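You operate a simulated robot arm through the tools that you are given. There is no shell and no other tool. Be economical: measure what you need, move in short steps, check, and stop when the job is done.

You are at the controls of a simulated robot arm. One attempt, no reset.

## Task
Shut the filter drawer.

The check looks at the end state, three seconds after you hand in, the way a careful person would. Anything else that was tipped, shoved, dropped, spilled or broken makes it a failure.

## Robot
A 7-joint arm with a two-finger parallel gripper on a trunk, on a base that drives. Base frame: it is fixed to the floor where the robot stands at the start and does not move with it; the origin is under the middle of the robot, x ahead of it, y to its left, z up. Lengths are in m, angles in degrees, forces in N, time in s.
Its first joint turns from -166.0 to 166.0 degrees. Places, roughly: filter drawer [0.5, 0, 0.6]. Payload 1.57 kg.
The tool frame sits at the grasp point between the pads (the TCP): z along the fingers, y along the line on which they close. The tips reach 0.03 m beyond it. Largest opening 0.11 m; finger width 0.024, thickness 0.012; the body of the gripper, 0.048 by 0.112 m, starts 0.078 m behind the TCP.
Orientation is that of the tool frame in the base frame, as [roll, pitch, yaw] about the fixed x, y, z axes, in that order (R = Rz(yaw) Ry(pitch) Rx(roll)). With the fingers straight down and closing along the base's y, the tool's x points along the base's -x, its y along +y and its z along -z.

## Interface
- The arm moves only by the tool nudge_tool. Its argument "commands" is one flat list of numbers, 7 for each row, row after row: the shift along the base's x, y, z in units of 200 mm (1.0 is 200 mm), then the turn, a rotation vector about the base's x, y, z in units of 45 degrees (1.0 is 45 degrees), then the closure, from 0 (fully open) to 1 (shut). In form: [dx, dy, dz, wx, wy, wz, claw, dx, dy, dz, wx, wy, wz, claw, ...]. A call has 1 to 12 rows; each row is the pose to reach, as a shift and turn from the pose commanded when the call began. A call with a number of a shift or a turn outside -1 to 1 is refused whole. A row lasts 0.2 s, in which the tool goes at most 0.05 m and 8.6 degrees; a call with a longer step from one row to the next is refused whole, and so is a gripper value outside its range. A pose out of reach is approached as far as the arm can. The call stops where the force on the tool passes 40 N (or 10 N more than at its start, if that is more) or the arm is blocked; 0.2 s more then pass. The fingers move at their own pace (about 0.045 m/s each) and stop on an object; they squeeze with about 31 N. The grip force told is the motor's: it shows also when the fingers shut on nothing. Time passes only in rows, and 0.2 s behind the last, so rows that repeat a pose let the fingers close. It gives the time, the measured TCP pose, the force on the tool (base axes), the opening and the grip force at its end, in the units of the frame above (readings bear some noise), and new pictures: "pictures" is both (left out), scene, wrist or none.
- Cameras (640 x 400 px; columns grow to the right, rows downward): "scene" is now at [0.0188, 0.1317, 1.3632]; the picture's right is [-0.28, -0.96, 0.00], its down [-0.67, 0.19, -0.71] and it looks along [0.68, -0.20, -0.70] (base axes); focal length 274 px, centre (320, 200). "wrist" rides on the gripper at [0.07, 0.016, -0.141] in the tool frame; the picture's right is [-0.23, 0.97, 0.00], its down [-0.86, -0.20, -0.48] and it looks along [-0.47, -0.11, 0.88] (tool axes); focal length 222 px, centre (320, 200). There is no depth. A picture from a camera that has moved, and an enlarged one, comes with that camera's place and axes in the base frame and with its lens.
- move_column(by): slides the trunk up (or, below 0, down) by that many m; the arm and the scene camera ride with it, the base frame stays. It gives what a move gives, with no picture.
- steer(legs): drives the robot by 1 to 6 legs, each [ahead, turn to the left] in m and degrees, along the robot's own axes; the way and the turn of a leg run together, so that a leg with both is an arc; at most 1.5 m and 180 degrees a leg. The arm and the cameras ride along, it lands a little off, and it stops where it bumps. It gives what a move gives, and a new picture of the scene camera.
- head_to(pan, tilt): turns the head with the scene camera to pan (to the left, within 155 degrees either way) and tilt (down, from -29 to 69), counted from straight ahead of the robot. It gives what a move gives, and a new picture of the scene camera.
- inspect(camera, box): a new picture of the part [left, top, right, bottom] of that camera's present view, enlarged. It takes no simulated time.
- close_job(): hands the job in; it is judged then, once.

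Go step by step. Nothing tells you exact positions but the pictures and the camera data: compare them with the known pose of the tool, close in by small moves and look again before you grip or let go. The budget is 120 turns and 170 pictures, counting those below and the enlarged ones. Unless the task says otherwise, let go and move clear before handing in, and close with one line.

The tools are called after "Call:" as name(argument=value, ...) on one line, values as JSON. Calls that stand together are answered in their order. nudge_tool: Moves the arm, as the interface text tells. Its arguments: {"type":"object","properties":{"commands":{"type":"array","items":{"type":"number"}},"pictures":{"type":"string","enum":["both","scene","wrist","none"]}},"required":["commands"]} The other tools are called the same way: move_column (by) slides the trunk up or down; steer (legs) drives the base; head_to (pan, tilt) turns the head that bears the scene camera; inspect (camera, box) takes an enlarged picture of a part of a camera's view; close_job () hands the job in.

At the start:

```text
time_s: 0.0
tcp_pos: [0.4817, -0.0331, 0.9229]
orientation: [-179.9, 0.0, -180.0]
contact_force: [-0.2, -0.5, 0.3]
width: 0.1101
gripper_force: 0.1
trunk travel left (down, up): [-0.3, 0.29]
robot x, y, heading: [0.001, 0.0025, -0.2]
head pan, tilt: [-16.0, 44.6]
```

scene: 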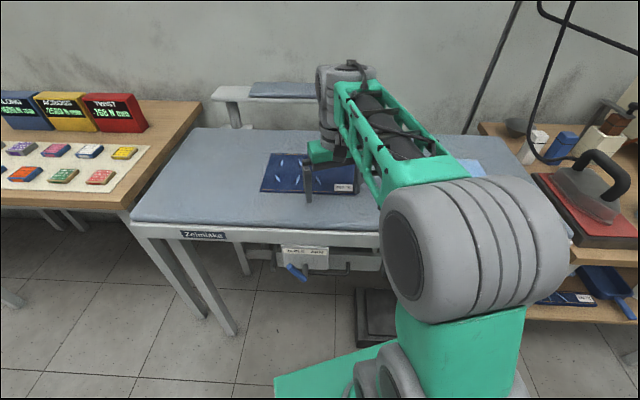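
wrist: 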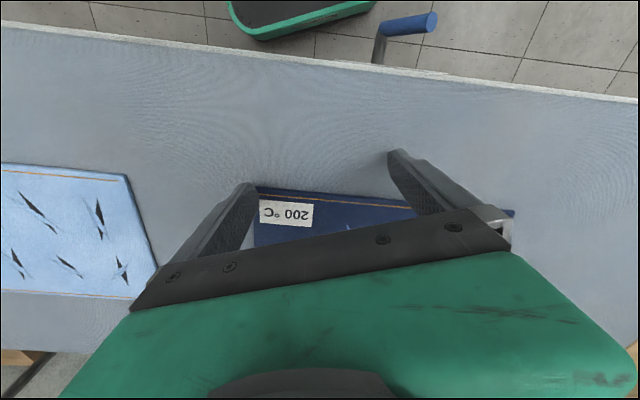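

I see a table with cloths on it, and a unit with a label and a blue handle under the front edge. I'll zoom in to find the filter drawer.

Call:
inspect(camera="scene", box=[220, 210, 420, 335])

Call:
inspect(camera="scene", box=[440, 60, 640, 330])

Call:
inspect(camera="wrist", box=[200, 0, 500, 120])

```text
3.20 times, centred on (320, 272) of scene
camera zoom: at [0.0188, 0.1317, 1.3632], right [-0.28, -0.96, 0.0], down [-0.67, 0.19, -0.71], along [0.68, -0.2, -0.7], focal length 878 px, centre (320, -32)
```

zoom: 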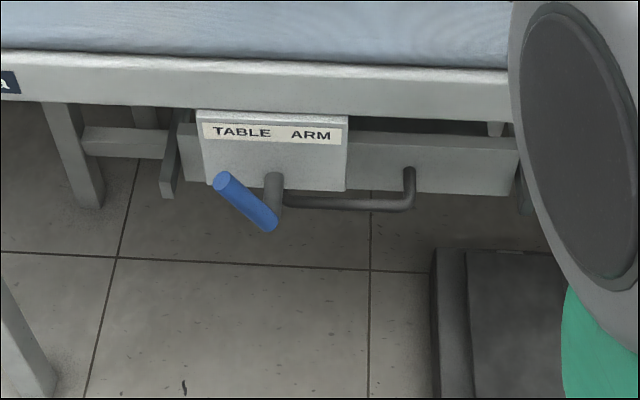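

```text
1.48 times, centred on (540, 195) of scene
camera zoom: at [0.0188, 0.1317, 1.3632], right [-0.28, -0.96, 0.0], down [-0.67, 0.19, -0.71], along [0.68, -0.2, -0.7], focal length 406 px, centre (-6, 207)
```

zoom: 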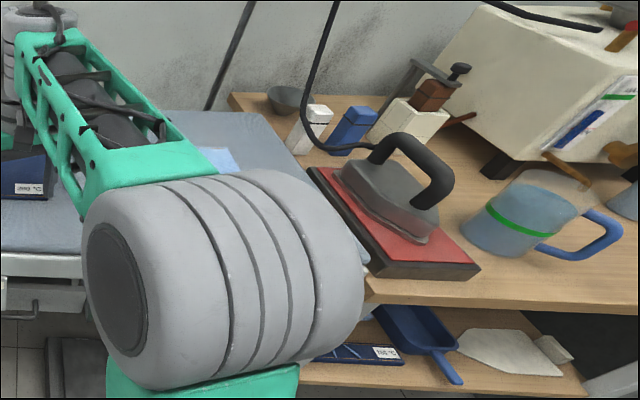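

```text
2.13 times, centred on (350, 60) of wrist
camera zoom: at [0.4108, -0.0181, 1.0644], right [0.23, 0.97, 0.0], down [0.86, -0.2, 0.48], along [0.47, -0.11, -0.88], focal length 474 px, centre (256, 499)
```

zoom: 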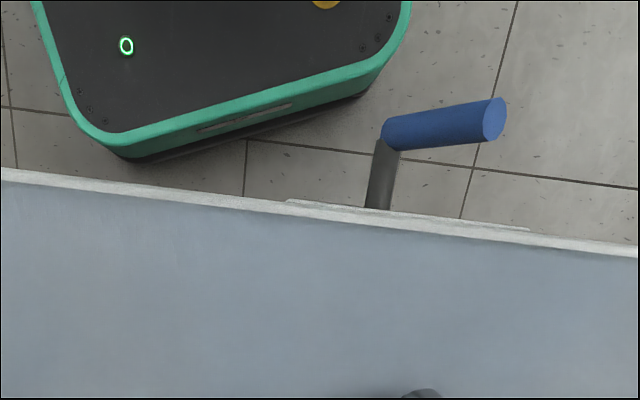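

The grey drawer with a bar handle seems to sit behind a "TABLE ARM" box with a blue lever. I need a lower, clearer view, so I'll first look at what is behind and to the right.

Call:
head_to(pan=-60, tilt=45)

Call:
head_to(pan=155, tilt=40)

Call:
head_to(pan=0, tilt=60)

```text
time_s: 1.1
tcp_pos: [0.4799, -0.0354, 0.9226]
orientation: [-179.9, 0.1, 180.0]
contact_force: [0.7, -1.0, -0.1]
width: 0.1103
gripper_force: 0.0
trunk travel left (down, up): [-0.3, 0.29]
robot x, y, heading: [0.0004, -0.0027, 0.0]
head pan, tilt: [-60.0, 45.0]
camera scene: at [-0.019, 0.0838, 1.3626], right [-0.87, -0.5, 0.0], down [-0.35, 0.61, -0.71], along [0.35, -0.61, -0.71], focal length 274 px, centre (320, 200)
```

scene: 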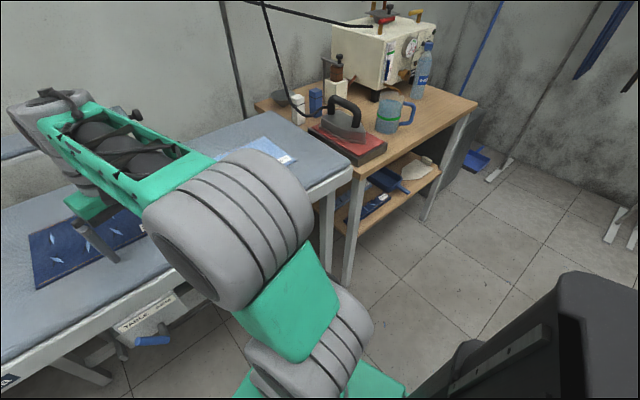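

```text
time_s: 4.2
tcp_pos: [0.4802, -0.0334, 0.9218]
orientation: [-180.0, 0.0, -180.0]
contact_force: [-0.4, 0.5, 0.7]
width: 0.11
gripper_force: 0.0
trunk travel left (down, up): [-0.3, 0.29]
robot x, y, heading: [0.002, -0.0036, -0.1]
head pan, tilt: [154.7, 40.0]
camera scene: at [-0.1365, 0.1906, 1.3698], right [0.43, 0.9, 0.0], down [0.58, -0.28, -0.77], along [-0.69, 0.33, -0.64], focal length 274 px, centre (320, 200)
```

scene: 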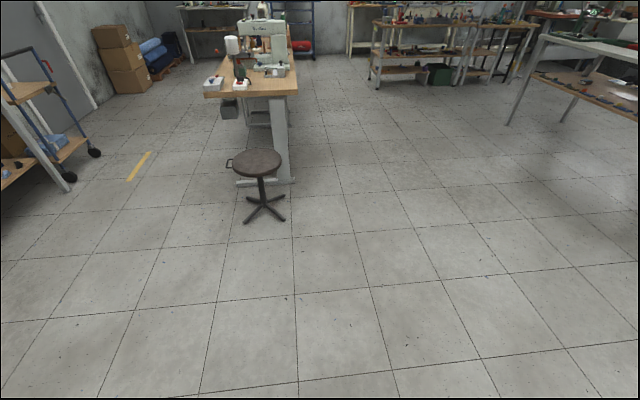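

```text
time_s: 6.6
tcp_pos: [0.4807, -0.0349, 0.9233]
orientation: [-180.0, 0.0, 180.0]
contact_force: [-0.2, 0.0, -0.9]
width: 0.11
gripper_force: 0.0
trunk travel left (down, up): [-0.3, 0.29]
robot x, y, heading: [0.0034, -0.0013, -0.1]
head pan, tilt: [0.0, 60.0]
camera scene: at [0.007, 0.1542, 1.3431], right [0.0, -1.0, 0.0], down [-0.87, 0.0, -0.5], along [0.5, 0.0, -0.87], focal length 274 px, centre (320, 200)
```

scene: 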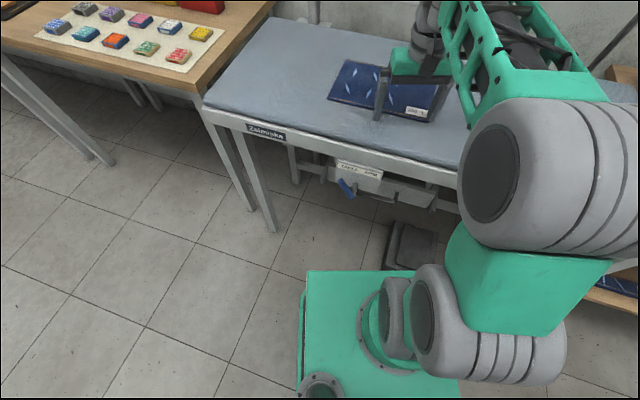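

Behind is clear floor. I'll back off 0.7 m and lower the trunk to see the front of the table.

Call:
steer(legs=[[-0.7, 0]])

Call:
move_column(by=-0.29)

Call:
head_to(pan=-8, tilt=25)

```text
time_s: 10.4
tcp_pos: [-0.2136, -0.0331, 0.9235]
orientation: [-180.0, -0.1, -179.7]
contact_force: [-0.6, -0.9, -0.1]
width: 0.1099
gripper_force: 0.0
trunk travel left (down, up): [-0.3, 0.29]
robot x, y, heading: [-0.6944, -0.0018, 0.2]
head pan, tilt: [0.0, 60.0]
camera scene: at [-0.6886, 0.1524, 1.3431], right [0.01, -1.0, 0.0], down [-0.87, 0.0, -0.5], along [0.5, 0.0, -0.87], focal length 274 px, centre (320, 200)
```

scene: 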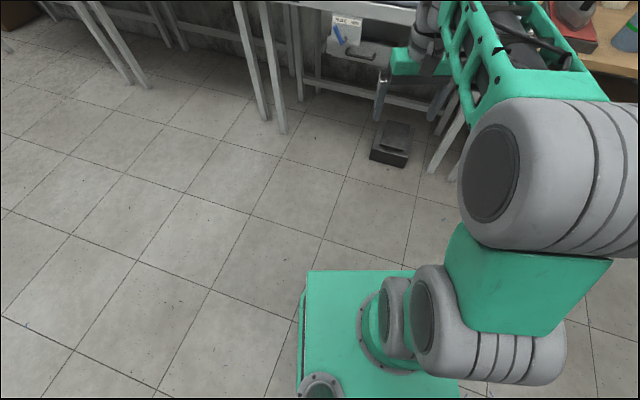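

```text
time_s: 13.3
tcp_pos: [-0.2136, -0.033, 0.6324]
orientation: [-180.0, 0.0, -179.6]
contact_force: [0.0, 0.4, 0.5]
width: 0.1101
gripper_force: 0.1
trunk travel left (down, up): [-0.01, 0.58]
robot x, y, heading: [-0.6993, -0.0016, 0.3]
head pan, tilt: [0.0, 60.0]
```

```text
time_s: 14.4
tcp_pos: [-0.215, -0.0347, 0.6334]
orientation: [180.0, 0.1, -179.7]
contact_force: [-0.5, 0.1, -0.4]
width: 0.1104
gripper_force: 0.0
trunk travel left (down, up): [-0.01, 0.58]
robot x, y, heading: [-0.6929, -0.0026, 0.3]
head pan, tilt: [-8.0, 25.0]
camera scene: at [-0.664, 0.1397, 1.1031], right [-0.13, -0.99, 0.0], down [-0.42, 0.06, -0.91], along [0.9, -0.12, -0.42], focal length 274 px, centre (320, 200)
```

scene: 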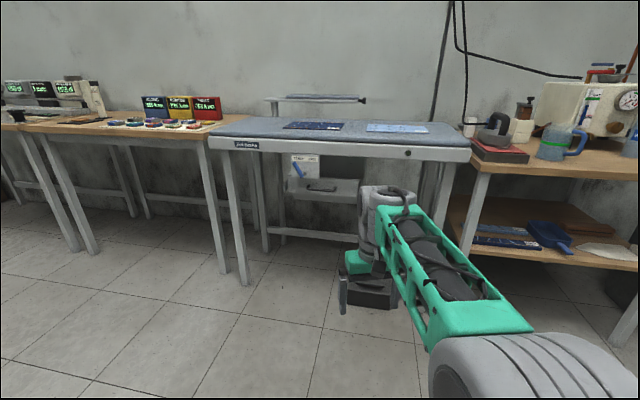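

Call:
inspect(camera="scene", box=[260, 130, 420, 230])

Call:
inspect(camera="scene", box=[200, 80, 480, 255])

```text
4.00 times, centred on (340, 180) of scene
camera zoom: at [-0.664, 0.1397, 1.1031], right [-0.13, -0.99, 0.0], down [-0.42, 0.06, -0.91], along [0.9, -0.12, -0.42], focal length 1097 px, centre (240, 280)
```

zoom: 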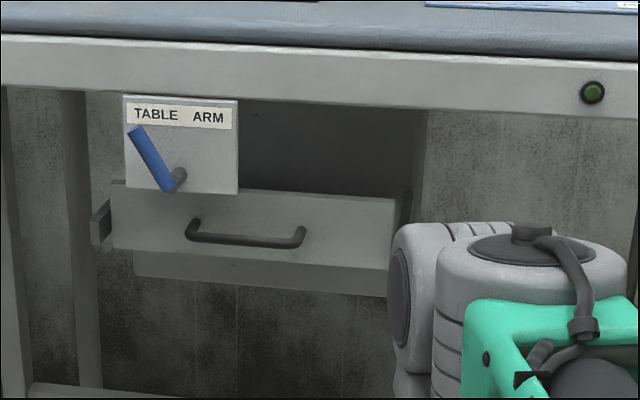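

```text
2.29 times, centred on (340, 168) of scene
camera zoom: at [-0.664, 0.1397, 1.1031], right [-0.13, -0.99, 0.0], down [-0.42, 0.06, -0.91], along [0.9, -0.12, -0.42], focal length 627 px, centre (274, 274)
```

zoom: 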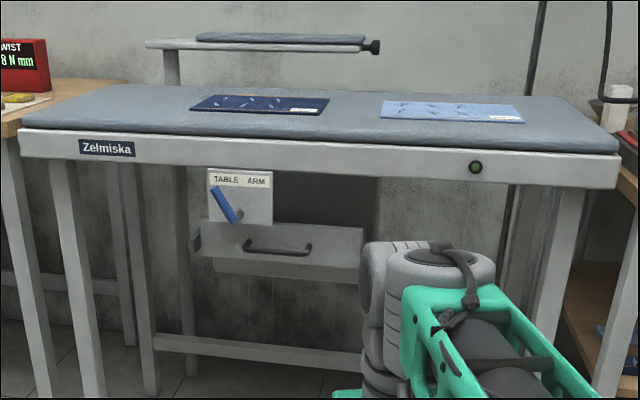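

The table top is actually near z≈0.87, with the drawer front under it at about x≈0.42–0.45, z≈0.65. It is hard to see from here, so I'll turn the wrist so its camera sits on top and then point the tool forward for a close look.

Call:
nudge_tool(commands=[0, 0, 0, 0, 0, 0.16, 1, 0, 0, 0, 0, 0, 0.33, 1, 0, 0, 0, 0, 0, 0.5, 1, 0, 0, 0, 0, 0, 0.67, 1, 0, 0, 0, 0, 0, 0.84, 1, 0, 0, 0, 0, 0, 1, 1], pictures="none")

Call:
nudge_tool(commands=[0, 0, 0, 0, 0, 0.16, 1, 0, 0, 0, 0, 0, 0.33, 1, 0, 0, 0, 0, 0, 0.5, 1, 0, 0, 0, 0, 0, 0.67, 1, 0, 0, 0, 0, 0, 0.84, 1, 0, 0, 0, 0, 0, 1, 1], pictures="none")

Call:
nudge_tool(commands=[0, 0, 0, 0, 0, 0.16, 1, 0, 0, 0, 0, 0, 0.33, 1, 0, 0, 0, 0, 0, 0.5, 1, 0, 0, 0, 0, 0, 0.67, 1, 0, 0, 0, 0, 0, 0.84, 1, 0, 0, 0, 0, 0, 1, 1], pictures="none")

Call:
nudge_tool(commands=[0, 0, 0, 0, 0, 0.16, 1, 0, 0, 0, 0, 0, 0.33, 1, 0, 0, 0, 0, 0, 0.5, 1, 0, 0, 0, 0, 0, 0.67, 1, 0, 0, 0, 0, 0, 0.84, 1, 0, 0, 0, 0, 0, 1, 1], pictures="scene")

```text
time_s: 15.8
tcp_pos: [-0.2134, -0.0342, 0.6319]
orientation: [180.0, 0.0, -134.6]
contact_force: [-0.2, -0.2, -0.2]
width: 0.0
gripper_force: 7.8
trunk travel left (down, up): [-0.01, 0.58]
robot x, y, heading: [-0.6962, 0.0009, 0.1]
head pan, tilt: [-8.0, 25.0]
```

```text
time_s: 17.2
tcp_pos: [-0.2131, -0.0327, 0.6331]
orientation: [179.9, 0.1, -89.6]
contact_force: [-0.3, -0.2, -0.1]
width: 0.0
gripper_force: 21.7
trunk travel left (down, up): [-0.01, 0.58]
robot x, y, heading: [-0.6951, -0.0018, 0.5]
head pan, tilt: [-8.0, 25.0]
```

```text
time_s: 18.6
tcp_pos: [-0.2134, -0.0336, 0.6331]
orientation: [179.9, 0.0, -44.6]
contact_force: [-1.6, -0.1, -0.2]
width: 0.0001
gripper_force: 21.2
trunk travel left (down, up): [-0.01, 0.58]
robot x, y, heading: [-0.6973, 0.001, 0.4]
head pan, tilt: [-8.0, 25.0]
```

```text
time_s: 20.0
tcp_pos: [-0.2138, -0.0324, 0.6341]
orientation: [179.9, 0.0, 0.4]
contact_force: [0.5, -0.7, 0.4]
width: 0.0
gripper_force: 21.3
trunk travel left (down, up): [-0.01, 0.58]
robot x, y, heading: [-0.6948, -0.0031, 0.3]
head pan, tilt: [-8.0, 25.0]
camera scene: at [-0.6642, 0.1397, 1.1032], right [-0.13, -0.99, 0.0], down [-0.42, 0.06, -0.91], along [0.9, -0.12, -0.42], focal length 274 px, centre (320, 200)
```

scene: 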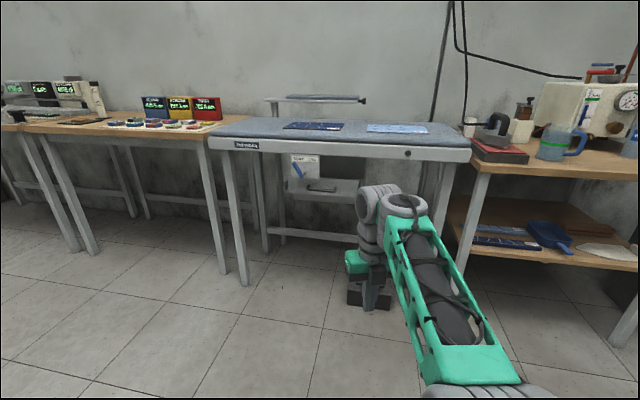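

The yaw turn worked. Now I'll pitch the tool forward by about 90° while raising it a little.

Call:
nudge_tool(commands=[0, 0, 0, 0, -0.16, 0, 1, 0, 0, 0, 0, -0.33, 0, 1, 0, 0, 0.1, 0, -0.5, 0, 1, 0, 0, 0.2, 0, -0.67, 0, 1, 0, 0, 0.2, 0, -0.84, 0, 1, 0, 0, 0.25, 0, -1, 0, 1], pictures="none")

Call:
nudge_tool(commands=[0, 0, 0, 0, -0.16, 0, 1, 0, 0, 0, 0, -0.33, 0, 1, 0, 0, 0, 0, -0.5, 0, 1, 0, 0, 0, 0, -0.67, 0, 1, 0, 0, 0, 0, -0.84, 0, 1, 0, 0, 0, 0, -1, 0, 1], pictures="both")

```text
time_s: 20.8
tcp_pos: [-0.2102, -0.0278, 0.5442]
orientation: [-177.3, -7.8, 0.8]
contact_force: [0.2, -0.8, -1.0]
width: 0.0002
gripper_force: 21.2
trunk travel left (down, up): [-0.01, 0.58]
robot x, y, heading: [-0.6956, -0.0028, 0.1]
head pan, tilt: [-8.0, 25.0]
stopped in row 4: the arm was blocked; the commanded pose is now the measured one
```

```text
time_s: 21.4
tcp_pos: [-0.2312, -0.0081, 0.4617]
orientation: [-173.4, -5.1, 0.8]
contact_force: [-0.4, -0.5, 0.3]
width: 0.0002
gripper_force: 21.4
out of reach, approached as far as the arm can: row 1, 2
trunk travel left (down, up): [-0.01, 0.58]
robot x, y, heading: [-0.6982, -0.0042, 0.0]
head pan, tilt: [-8.0, 25.0]
stopped in row 2: the arm was blocked; the commanded pose is now the measured one
camera scene: at [-0.6535, 0.1396, 1.1016], right [-0.13, -0.99, 0.0], down [-0.43, 0.06, -0.9], along [0.89, -0.12, -0.43], focal length 274 px, centre (320, 200)
camera wrist: at [-0.1738, -0.0398, 0.6065], right [-0.2, -0.97, -0.13], down [-0.9, 0.13, 0.42], along [-0.39, 0.2, -0.9], focal length 222 px, centre (320, 200)
```

scene: 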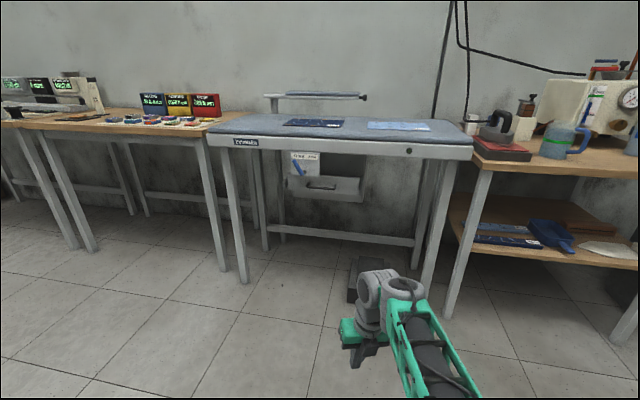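
wrist: 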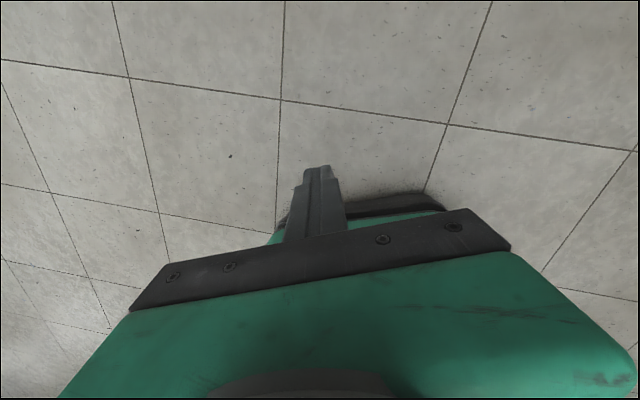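

The arm was blocked, probably because the wrist would end up too near the body. I'll lift and move it forward first, then pitch.

Call:
nudge_tool(commands=[0.2, 0, 0.15, 0, 0, 0, 1, 0.4, 0, 0.3, 0, 0, 0, 1, 0.6, -0.05, 0.45, 0, 0, 0, 1, 0.8, -0.1, 0.6, 0, 0, 0, 1, 0.95, -0.1, 0.75, 0, 0, 0, 1], pictures="none")

Call:
nudge_tool(commands=[0, 0, 0, 0, -0.16, 0, 1, 0.1, 0, 0.1, 0, -0.33, 0, 1, 0.2, 0, 0.2, 0, -0.5, 0, 1], pictures="both")

```text
refused: row 3 steps farther than a row can; nothing moved
```

```text
time_s: 21.9
tcp_pos: [-0.2518, 0.005, 0.4087]
orientation: [-171.6, -3.9, -1.1]
contact_force: [-0.7, 0.2, 0.7]
width: 0.0
gripper_force: 21.5
out of reach, approached as far as the arm can: row 1, 2
trunk travel left (down, up): [-0.01, 0.58]
robot x, y, heading: [-0.6906, -0.006, 0.2]
head pan, tilt: [-8.0, 25.0]
stopped in row 2: the arm was blocked; the commanded pose is now the measured one
camera scene: at [-0.6533, 0.142, 1.1014], right [-0.13, -0.99, 0.0], down [-0.43, 0.05, -0.9], along [0.89, -0.12, -0.43], focal length 274 px, centre (320, 200)
camera wrist: at [-0.1928, -0.0331, 0.5494], right [-0.23, -0.96, -0.16], down [-0.89, 0.14, 0.44], along [-0.4, 0.24, -0.88], focal length 222 px, centre (320, 200)
```

scene: 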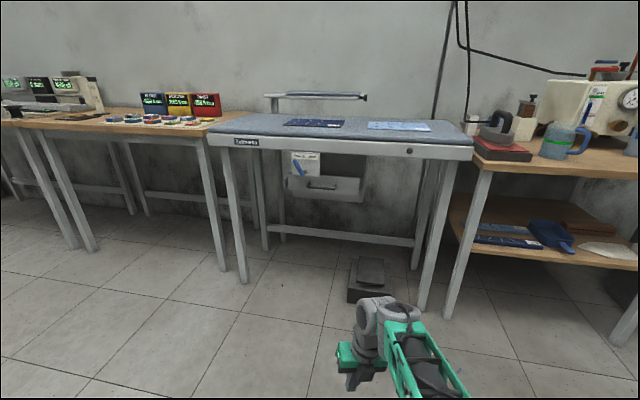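
wrist: 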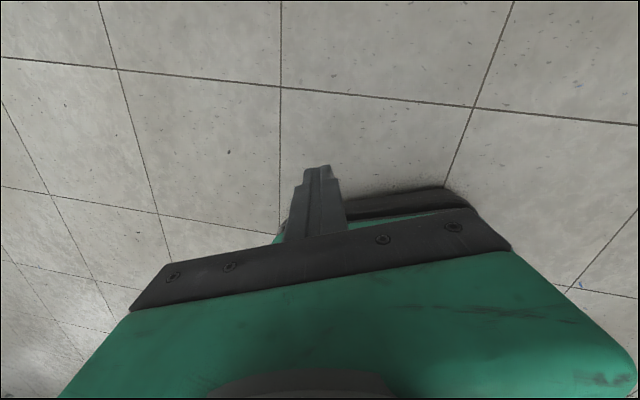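

Now I'll raise and advance in legal steps, without turning.

Call:
nudge_tool(commands=[0, 0, 0.24, 0, 0, 0, 1, 0, 0, 0.48, 0, 0, 0, 1, 0, 0, 0.72, 0, 0, 0, 1, 0, 0, 0.96, 0, 0, 0, 1, 0.24, -0.05, 0.96, 0, 0, 0, 1, 0.46, -0.1, 0.96, 0, 0, 0, 1, 0.7, -0.15, 1, 0, 0, 0, 1], pictures="none")

Call:
nudge_tool(commands=[0, 0, 0, 0, -0.16, 0, 1, 0.1, 0, 0.1, 0, -0.33, 0, 1, 0.2, 0, 0.1, 0, -0.5, 0, 1], pictures="scene")

```text
time_s: 23.5
tcp_pos: [-0.1134, -0.0263, 0.6188]
orientation: [-171.5, -5.4, -1.0]
contact_force: [0.2, 0.7, 0.7]
width: 0.0001
gripper_force: 21.1
trunk travel left (down, up): [-0.01, 0.58]
robot x, y, heading: [-0.697, 0.0006, 0.4]
head pan, tilt: [-8.0, 25.0]
```

```text
time_s: 24.3
tcp_pos: [-0.0725, -0.0251, 0.6367]
orientation: [-171.0, -27.9, -1.2]
contact_force: [0.1, -0.2, -0.7]
width: 0.0001
gripper_force: 21.3
trunk travel left (down, up): [-0.01, 0.58]
robot x, y, heading: [-0.6944, -0.0025, 0.3]
head pan, tilt: [-8.0, 25.0]
camera scene: at [-0.6639, 0.1396, 1.1032], right [-0.13, -0.99, 0.0], down [-0.42, 0.06, -0.91], along [0.9, -0.12, -0.42], focal length 274 px, centre (320, 200)
```

scene: 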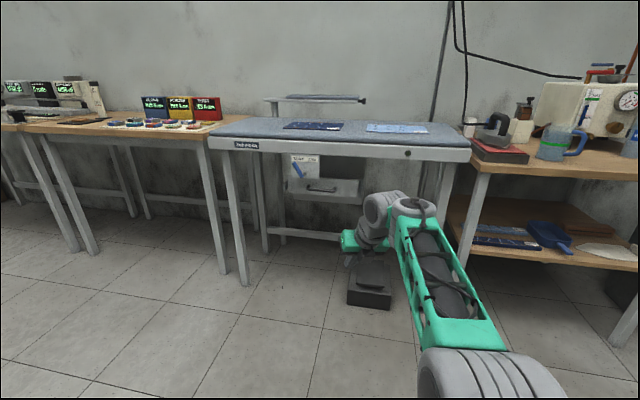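

That works. I'll keep pitching and advancing, well clear of the table.

Call:
nudge_tool(commands=[0.1, 0, 0, 0, -0.16, 0, 1, 0.2, 0, 0, 0, -0.33, 0, 1, 0.3, 0, 0, 0, -0.5, 0, 1, 0.4, 0, 0, 0, -0.67, 0, 1, 0.45, 0, 0, 0, -0.84, 0, 1, 0.5, 0, 0, 0, -1, 0, 1], pictures="none")

Call:
nudge_tool(commands=[0, 0, 0, 0, -0.16, 0, 1, 0, 0, 0, 0, -0.33, 0, 1], pictures="both")

```text
time_s: 25.7
tcp_pos: [0.0515, -0.0034, 0.6799]
orientation: [-152.6, -69.5, -19.3]
contact_force: [-0.2, -0.1, 0.6]
width: 0.0001
gripper_force: 20.9
out of reach, approached as far as the arm can: row 4, 5, 6
trunk travel left (down, up): [-0.01, 0.58]
robot x, y, heading: [-0.6957, 0.001, 0.3]
head pan, tilt: [-8.0, 25.0]
```

```text
time_s: 26.3
tcp_pos: [0.0619, 0.0162, 0.6968]
orientation: [-110.6, -78.9, -61.8]
contact_force: [-0.1, -0.2, 0.5]
width: 0.0001
gripper_force: 21.1
out of reach, approached as far as the arm can: row 1, 2
trunk travel left (down, up): [-0.01, 0.58]
robot x, y, heading: [-0.6915, -0.0013, 0.0]
head pan, tilt: [-8.0, 25.0]
camera scene: at [-0.6641, 0.1396, 1.1032], right [-0.13, -0.99, 0.0], down [-0.42, 0.06, -0.91], along [0.9, -0.12, -0.42], focal length 274 px, centre (320, 200)
camera wrist: at [-0.0698, -0.0325, 0.772], right [0.1, -0.91, -0.4], down [-0.58, 0.27, -0.77], along [0.81, 0.31, -0.5], focal length 222 px, centre (320, 200)
```

scene: 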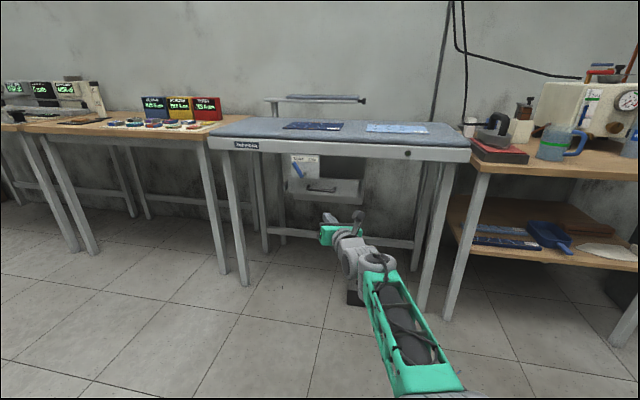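
wrist: 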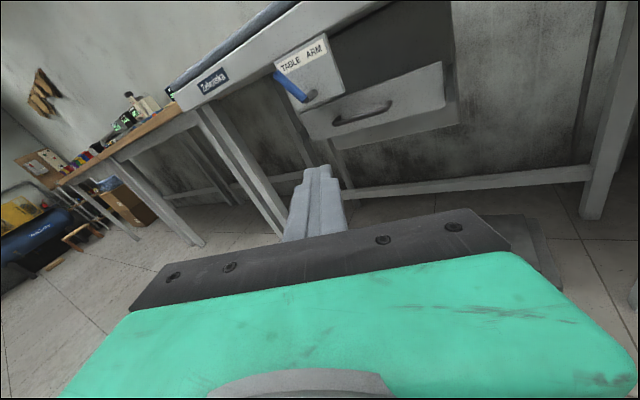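

The tool is now nearly horizontal and the wrist view shows the drawer well. I'll zoom in there.

Call:
inspect(camera="wrist", box=[240, 0, 480, 160])

Call:
inspect(camera="scene", box=[260, 130, 420, 230])

```text
2.50 times, centred on (360, 80) of wrist
camera zoom: at [-0.0698, -0.0325, 0.772], right [0.1, -0.91, -0.4], down [-0.58, 0.27, -0.77], along [0.81, 0.31, -0.5], focal length 555 px, centre (220, 500)
```

zoom: 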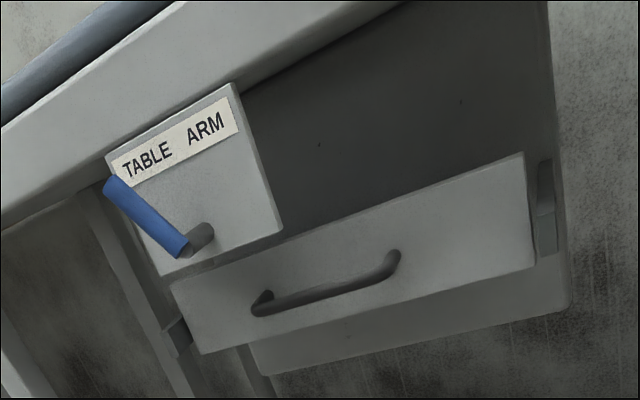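

```text
4.00 times, centred on (340, 180) of scene
camera zoom: at [-0.6641, 0.1396, 1.1032], right [-0.13, -0.99, 0.0], down [-0.42, 0.06, -0.91], along [0.9, -0.12, -0.42], focal length 1097 px, centre (240, 280)
```

zoom: 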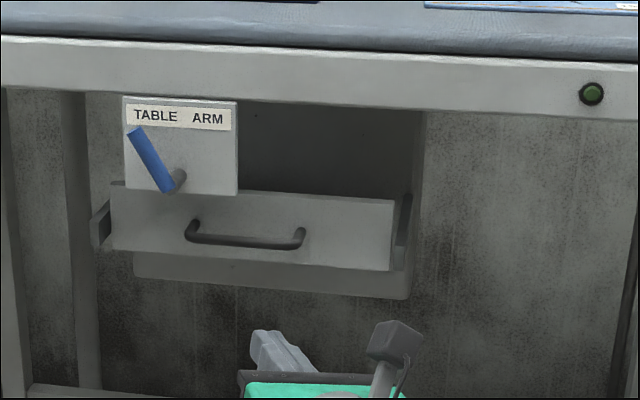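

The drawer is standing out of its grey housing behind; its front spans roughly y +0.13 to −0.17, with the bar handle near y≈−0.02. I'll test extension and level out the tool here in free space before driving up.

Call:
nudge_tool(commands=[0.1, 0, 0, -0.07, 0, -0.06, 1, 0.2, -0.07, -0.05, -0.15, -0.03, -0.12, 1, 0.3, -0.15, -0.1, -0.22, -0.06, -0.18, 1, 0.45, -0.2, -0.15, -0.22, -0.09, -0.18, 1], pictures="both")

```text
time_s: 27.3
tcp_pos: [0.0683, 0.0053, 0.4721]
orientation: [-179.5, -71.4, -4.1]
contact_force: [5.8, 0.8, 1.5]
width: 0.0002
gripper_force: 21.7
out of reach, approached as far as the arm can: row 1, 2, 3, 4
trunk travel left (down, up): [-0.01, 0.58]
robot x, y, heading: [-0.6989, -0.0021, 0.2]
head pan, tilt: [-8.0, 25.0]
camera scene: at [-0.6642, 0.1396, 1.1035], right [-0.13, -0.99, 0.0], down [-0.42, 0.06, -0.91], along [0.9, -0.12, -0.42], focal length 274 px, centre (320, 200)
camera wrist: at [-0.0437, -0.0043, 0.5827], right [-0.13, -0.97, -0.22], down [-0.71, 0.25, -0.66], along [0.69, 0.07, -0.72], focal length 222 px, centre (320, 200)
```

scene: 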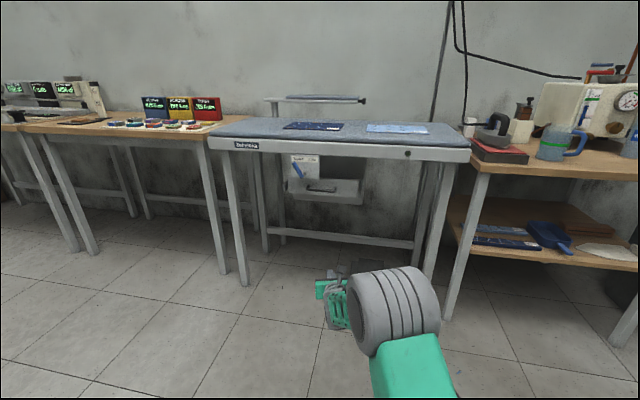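
wrist: 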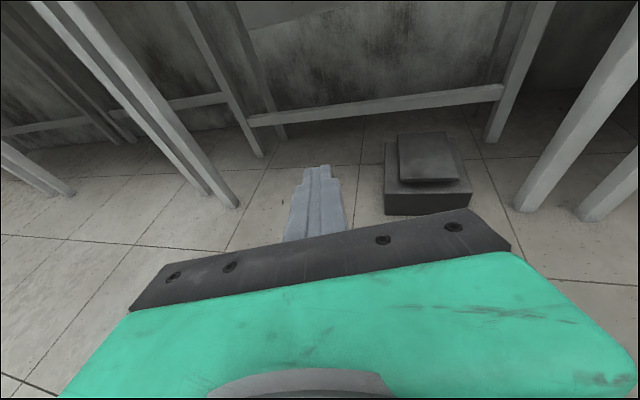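

The arm is at full stretch there. I'll retract and lift while levelling the pitch.

Call:
nudge_tool(commands=[-0.1, 0, 0.2, 0, 0, 0, 1, -0.2, 0, 0.4, 0, 0, 0, 1, -0.3, 0, 0.6, 0, 0, 0, 1, -0.4, -0.05, 0.8, 0, 0, 0, 1, -0.5, -0.1, 0.9, 0, 0, 0, 1], pictures="none")

Call:
nudge_tool(commands=[0, 0, 0, 0, -0.16, 0, 1, 0, 0, 0, 0, -0.33, 0, 1], pictures="both")

```text
time_s: 28.5
tcp_pos: [0.0407, 0.0047, 0.8299]
orientation: [-91.5, -85.5, -92.8]
contact_force: [0.9, 0.1, -1.4]
width: 0.0
gripper_force: 21.0
out of reach, approached as far as the arm can: row 3, 4, 5
trunk travel left (down, up): [-0.01, 0.58]
robot x, y, heading: [-0.6947, -0.0034, 0.2]
head pan, tilt: [-8.0, 25.0]
```

```text
time_s: 29.1
tcp_pos: [0.0396, 0.0034, 0.8312]
orientation: [-13.0, -74.8, -169.9]
contact_force: [0.2, -0.3, 0.6]
width: 0.0002
gripper_force: 21.8
out of reach, approached as far as the arm can: row 1
trunk travel left (down, up): [-0.01, 0.58]
robot x, y, heading: [-0.6938, 0.0001, 0.4]
head pan, tilt: [-8.0, 25.0]
camera scene: at [-0.6641, 0.1397, 1.1032], right [-0.13, -0.99, 0.0], down [-0.42, 0.06, -0.91], along [0.9, -0.12, -0.42], focal length 274 px, centre (320, 200)
camera wrist: at [-0.1154, -0.0078, 0.8627], right [0.02, -0.96, -0.28], down [-0.23, 0.26, -0.94], along [0.97, 0.08, -0.22], focal length 222 px, centre (320, 200)
```

scene: 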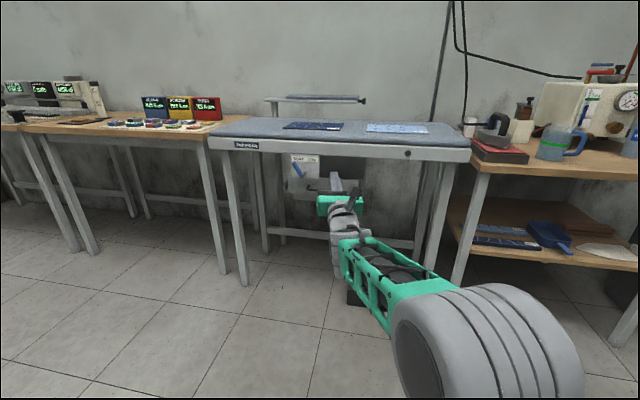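
wrist: 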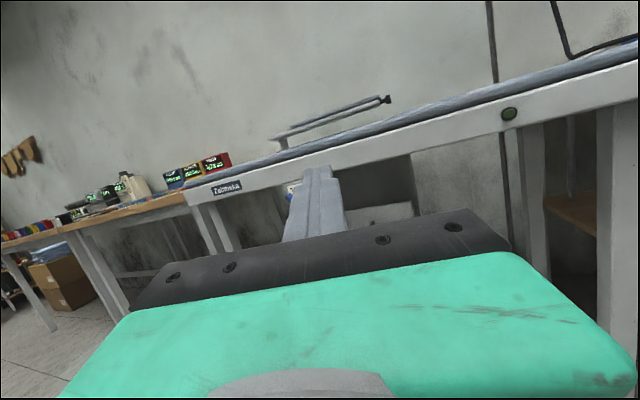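

The tool is nearly level here with the camera on top. I'll lower it to about z=0.66, tilt it slightly down and shift to y≈−0.04.

Call:
nudge_tool(commands=[0, -0.05, -0.15, 0, 0.13, 0, 1, 0, -0.1, -0.3, 0, 0.27, 0, 1, 0, -0.15, -0.45, 0, 0.4, 0, 1, -0.05, -0.2, -0.65, 0, 0.53, 0, 1, -0.1, -0.2, -0.85, 0, 0.66, 0, 1], pictures="both")

```text
time_s: 30.3
tcp_pos: [0.0014, -0.0105, 0.663]
orientation: [-170.5, -75.0, -14.8]
contact_force: [0.6, 0.4, 0.2]
width: 0.0
gripper_force: 21.0
out of reach, approached as far as the arm can: row 2, 3, 4, 5
trunk travel left (down, up): [-0.01, 0.58]
robot x, y, heading: [-0.6979, 0.0001, 0.5]
head pan, tilt: [-8.0, 25.0]
camera scene: at [-0.6642, 0.1397, 1.1032], right [-0.13, -0.99, 0.0], down [-0.42, 0.06, -0.91], along [0.9, -0.12, -0.42], focal length 274 px, centre (320, 200)
camera wrist: at [-0.1196, -0.02, 0.7643], right [-0.15, -0.95, -0.26], down [-0.66, 0.29, -0.7], along [0.74, 0.07, -0.67], focal length 222 px, centre (320, 200)
```

scene: 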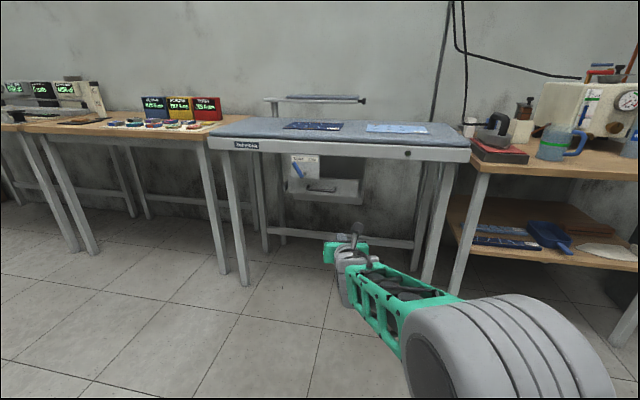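
wrist: 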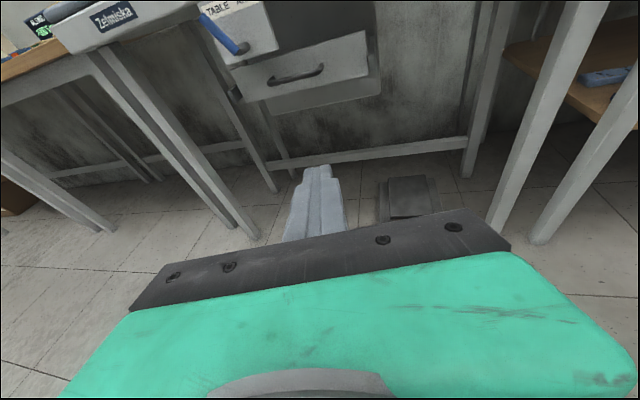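

From triangulation: drawer front at x≈0.446, z 0.587–0.673, y −0.18…+0.134; handle bar near z≈0.645; label plate bottom near z≈0.70. I'll aim the fingertips at y≈−0.06, z≈0.61, below the bar, then drive up short of contact.

Call:
nudge_tool(commands=[-0.05, -0.12, -0.1, 0, 0, 0.03, 1, -0.1, -0.25, -0.22, 0, 0, 0.06, 1], pictures="none")

Call:
steer(legs=[[0.3, 0]])

Call:
nudge_tool(commands=[0, 0, 0, 0, 0, 0, 1], pictures="wrist")

```text
time_s: 30.9
tcp_pos: [-0.0465, -0.0042, 0.6165]
orientation: [-169.9, -75.2, -13.4]
contact_force: [0.0, -0.2, -0.5]
width: 0.0
gripper_force: 21.6
out of reach, approached as far as the arm can: row 1, 2
trunk travel left (down, up): [-0.01, 0.58]
robot x, y, heading: [-0.6982, -0.0028, 0.5]
head pan, tilt: [-8.0, 25.0]
```

```text
time_s: 32.9
tcp_pos: [0.256, -0.0054, 0.6166]
orientation: [-169.9, -75.0, -13.6]
contact_force: [0.3, 0.5, -0.6]
width: 0.0
gripper_force: 21.3
trunk travel left (down, up): [-0.01, 0.58]
robot x, y, heading: [-0.3897, 0.0011, -0.0]
head pan, tilt: [-8.0, 25.0]
camera scene: at [-0.3611, 0.1404, 1.1032], right [-0.14, -0.99, 0.0], down [-0.42, 0.06, -0.91], along [0.9, -0.13, -0.42], focal length 274 px, centre (320, 200)
```

scene: 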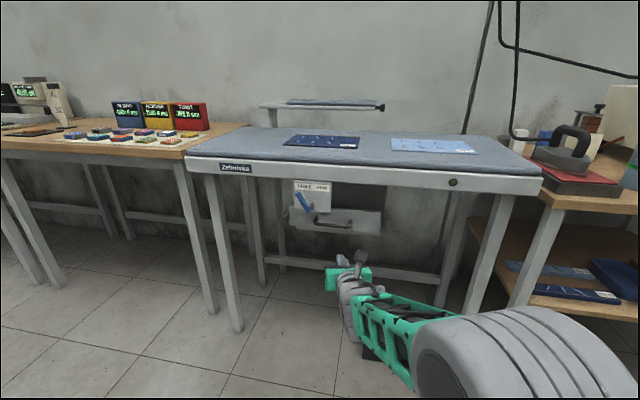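

```text
time_s: 33.3
tcp_pos: [0.2554, -0.0061, 0.6185]
orientation: [-169.9, -75.0, -13.7]
contact_force: [0.2, 0.5, -0.2]
width: 0.0001
gripper_force: 21.4
trunk travel left (down, up): [-0.01, 0.58]
robot x, y, heading: [-0.3883, 0.0019, -0.0]
head pan, tilt: [-8.0, 25.0]
camera wrist: at [0.1353, -0.019, 0.7202], right [-0.12, -0.96, -0.26], down [-0.66, 0.28, -0.7], along [0.74, 0.09, -0.67], focal length 222 px, centre (320, 200)
```

wrist: 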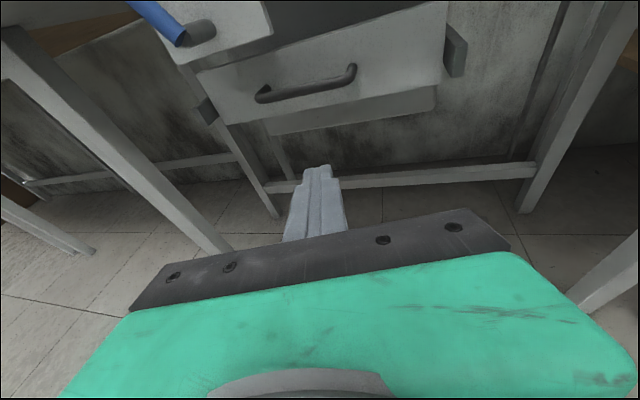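

The fingertip is about 0.16 m short of the drawer face, but the sideways shift did not take. I'll try it again and let the yaw follow.

Call:
nudge_tool(commands=[0, -0.12, 0, 0, 0.05, -0.08, 1, 0, -0.25, 0, 0, 0.1, -0.16, 1], pictures="none")

Call:
inspect(camera="scene", box=[260, 150, 420, 290])

```text
time_s: 33.9
tcp_pos: [0.2556, -0.0563, 0.6174]
orientation: [-173.9, -70.6, -17.0]
contact_force: [-0.1, 0.1, 0.1]
width: 0.0
gripper_force: 21.0
trunk travel left (down, up): [-0.01, 0.58]
robot x, y, heading: [-0.3888, -0.0004, -0.1]
head pan, tilt: [-8.0, 25.0]
```

```text
2.86 times, centred on (340, 220) of scene
camera zoom: at [-0.361, 0.1404, 1.1031], right [-0.14, -0.99, 0.0], down [-0.42, 0.06, -0.91], along [0.9, -0.13, -0.42], focal length 784 px, centre (263, 143)
```

zoom: 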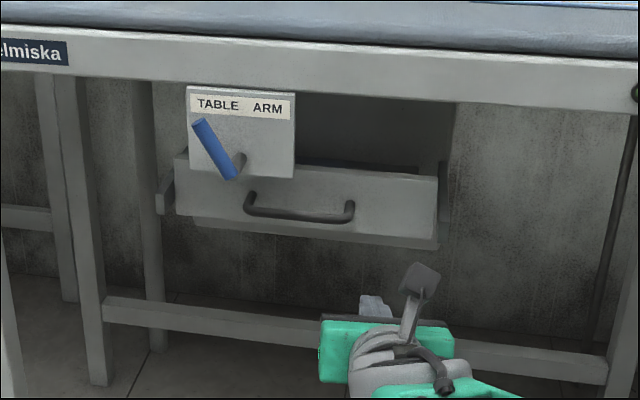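

The tool is on the right line. I'll drive 0.12 m closer and look again.

Call:
steer(legs=[[0.12, 0]])

Call:
nudge_tool(commands=[0, 0, 0.02, 0, 0, 0, 1], pictures="wrist")

Call:
inspect(camera="scene", box=[260, 150, 420, 290])

```text
time_s: 35.2
tcp_pos: [0.377, -0.0574, 0.6183]
orientation: [-174.0, -70.7, -17.1]
contact_force: [-0.7, -1.0, 0.1]
width: 0.0
gripper_force: 21.6
trunk travel left (down, up): [-0.01, 0.58]
robot x, y, heading: [-0.2709, -0.0008, -0.2]
head pan, tilt: [-8.0, 25.0]
camera scene: at [-0.2393, 0.1403, 1.1032], right [-0.14, -0.99, 0.0], down [-0.42, 0.06, -0.91], along [0.9, -0.13, -0.42], focal length 274 px, centre (320, 200)
```

scene: 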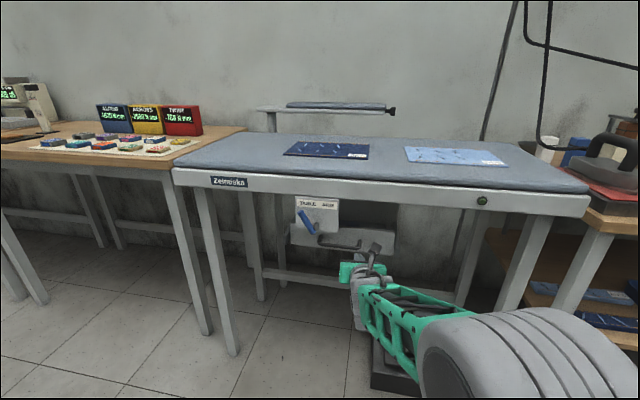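

```text
time_s: 35.6
tcp_pos: [0.3764, -0.0579, 0.6219]
orientation: [-174.0, -70.7, -17.1]
contact_force: [0.9, -0.2, 0.3]
width: 0.0
gripper_force: 21.3
trunk travel left (down, up): [-0.01, 0.58]
robot x, y, heading: [-0.2726, 0.0022, 0.0]
head pan, tilt: [-8.0, 25.0]
camera wrist: at [0.2641, -0.055, 0.734], right [-0.26, -0.93, -0.25], down [-0.68, 0.36, -0.64], along [0.69, 0.0, -0.73], focal length 222 px, centre (320, 200)
```

wrist: 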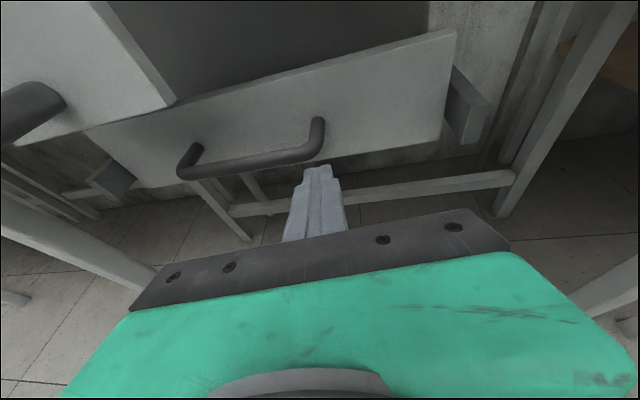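

```text
2.86 times, centred on (340, 220) of scene
camera zoom: at [-0.2393, 0.1403, 1.1032], right [-0.14, -0.99, 0.0], down [-0.42, 0.06, -0.91], along [0.9, -0.13, -0.42], focal length 784 px, centre (263, 143)
```

zoom: 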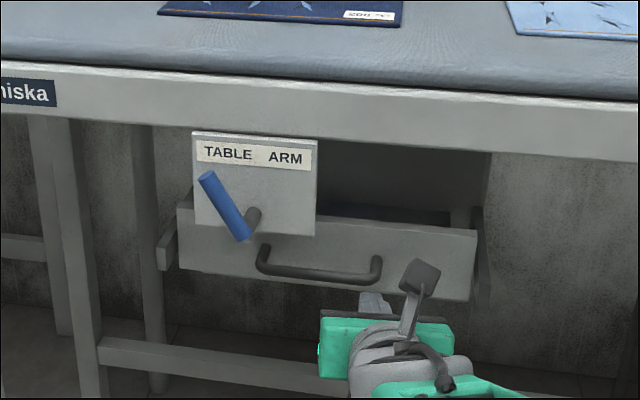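

At this height the tip would hit very near the face's lower edge, and the handle's right foot is straight above it. I'll move to the clear face right of the handle: y≈−0.105, z≈0.635.

Call:
nudge_tool(commands=[0, -0.12, 0.05, 0, 0, 0, 1, 0, -0.23, 0.1, 0, 0, 0, 1, 0.05, -0.23, 0.1, 0, 0, 0, 1], pictures="both")

```text
time_s: 36.4
tcp_pos: [0.3799, -0.0776, 0.6331]
orientation: [-173.2, -70.7, -18.4]
contact_force: [1.1, 0.3, 0.5]
width: 0.0
gripper_force: 21.7
out of reach, approached as far as the arm can: row 1, 2, 3
trunk travel left (down, up): [-0.01, 0.58]
robot x, y, heading: [-0.2711, -0.0011, -0.3]
head pan, tilt: [-8.0, 25.0]
camera scene: at [-0.2393, 0.1403, 1.1032], right [-0.14, -0.99, 0.0], down [-0.42, 0.06, -0.91], along [0.9, -0.13, -0.42], focal length 274 px, centre (320, 200)
camera wrist: at [0.2678, -0.0752, 0.7441], right [-0.27, -0.93, -0.25], down [-0.67, 0.37, -0.64], along [0.69, -0.01, -0.72], focal length 222 px, centre (320, 200)
```

scene: 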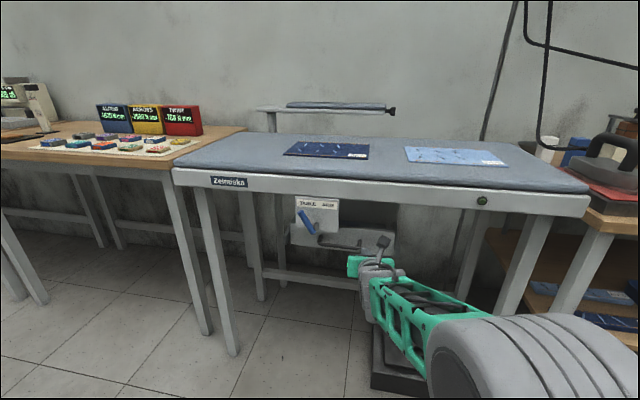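
wrist: 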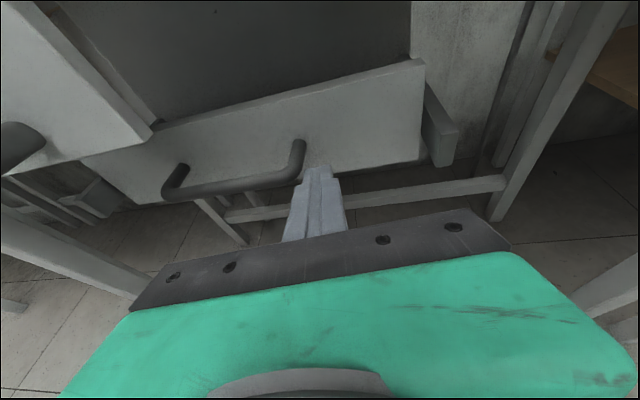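

Same joint limit as before; letting the yaw follow helps.

Call:
nudge_tool(commands=[0, -0.07, 0, 0, 0.05, -0.08, 1, 0, -0.14, 0, 0, 0.1, -0.15, 1], pictures="wrist")

```text
time_s: 37.0
tcp_pos: [0.3804, -0.1067, 0.6325]
orientation: [-177.9, -66.4, -20.2]
contact_force: [0.9, -0.4, -0.1]
width: 0.0002
gripper_force: 20.6
trunk travel left (down, up): [-0.01, 0.58]
robot x, y, heading: [-0.271, -0.0053, 0.0]
head pan, tilt: [-8.0, 25.0]
camera wrist: at [0.2774, -0.0913, 0.7528], right [-0.39, -0.89, -0.22], down [-0.68, 0.44, -0.59], along [0.62, -0.08, -0.78], focal length 222 px, centre (320, 200)
```

wrist: 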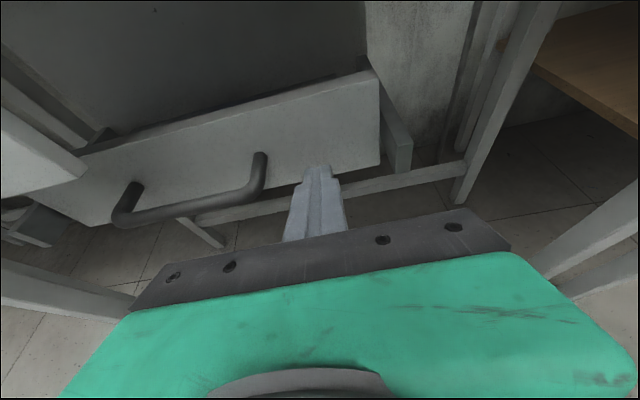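

Clear of the handle now, with the tip about 4 cm from the face. I'll raise it 1 cm and push forward gently.

Call:
nudge_tool(commands=[0.05, 0, 0.05, 0, 0, 0, 1, 0.1, 0, 0.06, 0, 0, 0, 1, 0.15, 0, 0.06, 0, 0, 0, 1, 0.2, 0, 0.06, 0, 0, 0, 1, 0.25, 0, 0.06, 0, 0, 0, 1, 0.3, 0, 0.06, 0, 0, 0, 1, 0.35, 0, 0.06, 0, 0, 0, 1], pictures="both")

```text
time_s: 38.6
tcp_pos: [0.4506, -0.1047, 0.6459]
orientation: [-177.9, -66.4, -20.2]
contact_force: [-0.7, 0.3, 0.2]
width: 0.0
gripper_force: 21.4
trunk travel left (down, up): [-0.01, 0.58]
robot x, y, heading: [-0.2714, 0.0027, -0.0]
head pan, tilt: [-8.0, 25.0]
camera scene: at [-0.2394, 0.1404, 1.1032], right [-0.14, -0.99, 0.0], down [-0.42, 0.06, -0.91], along [0.9, -0.13, -0.42], focal length 274 px, centre (320, 200)
camera wrist: at [0.348, -0.0904, 0.7654], right [-0.39, -0.89, -0.22], down [-0.68, 0.44, -0.59], along [0.62, -0.08, -0.78], focal length 222 px, centre (320, 200)
```

scene: 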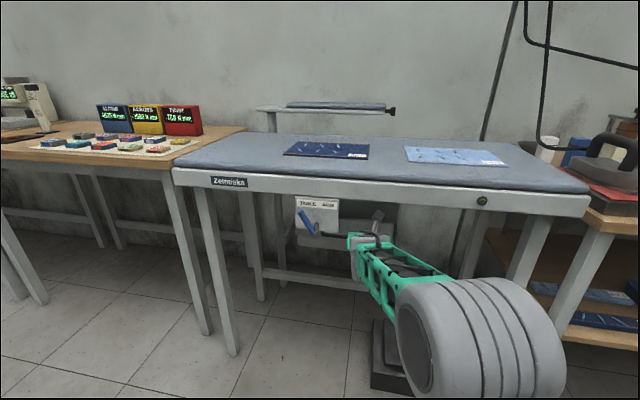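
wrist: 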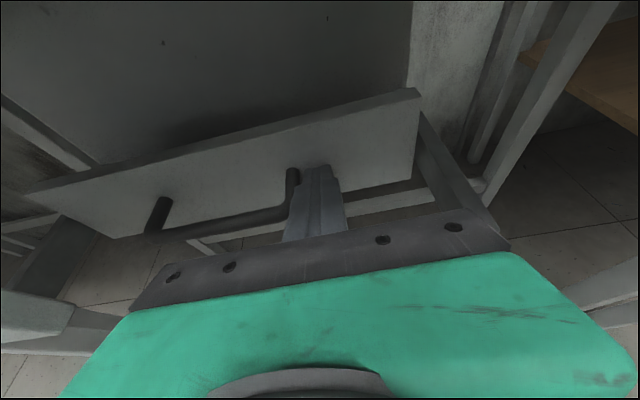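

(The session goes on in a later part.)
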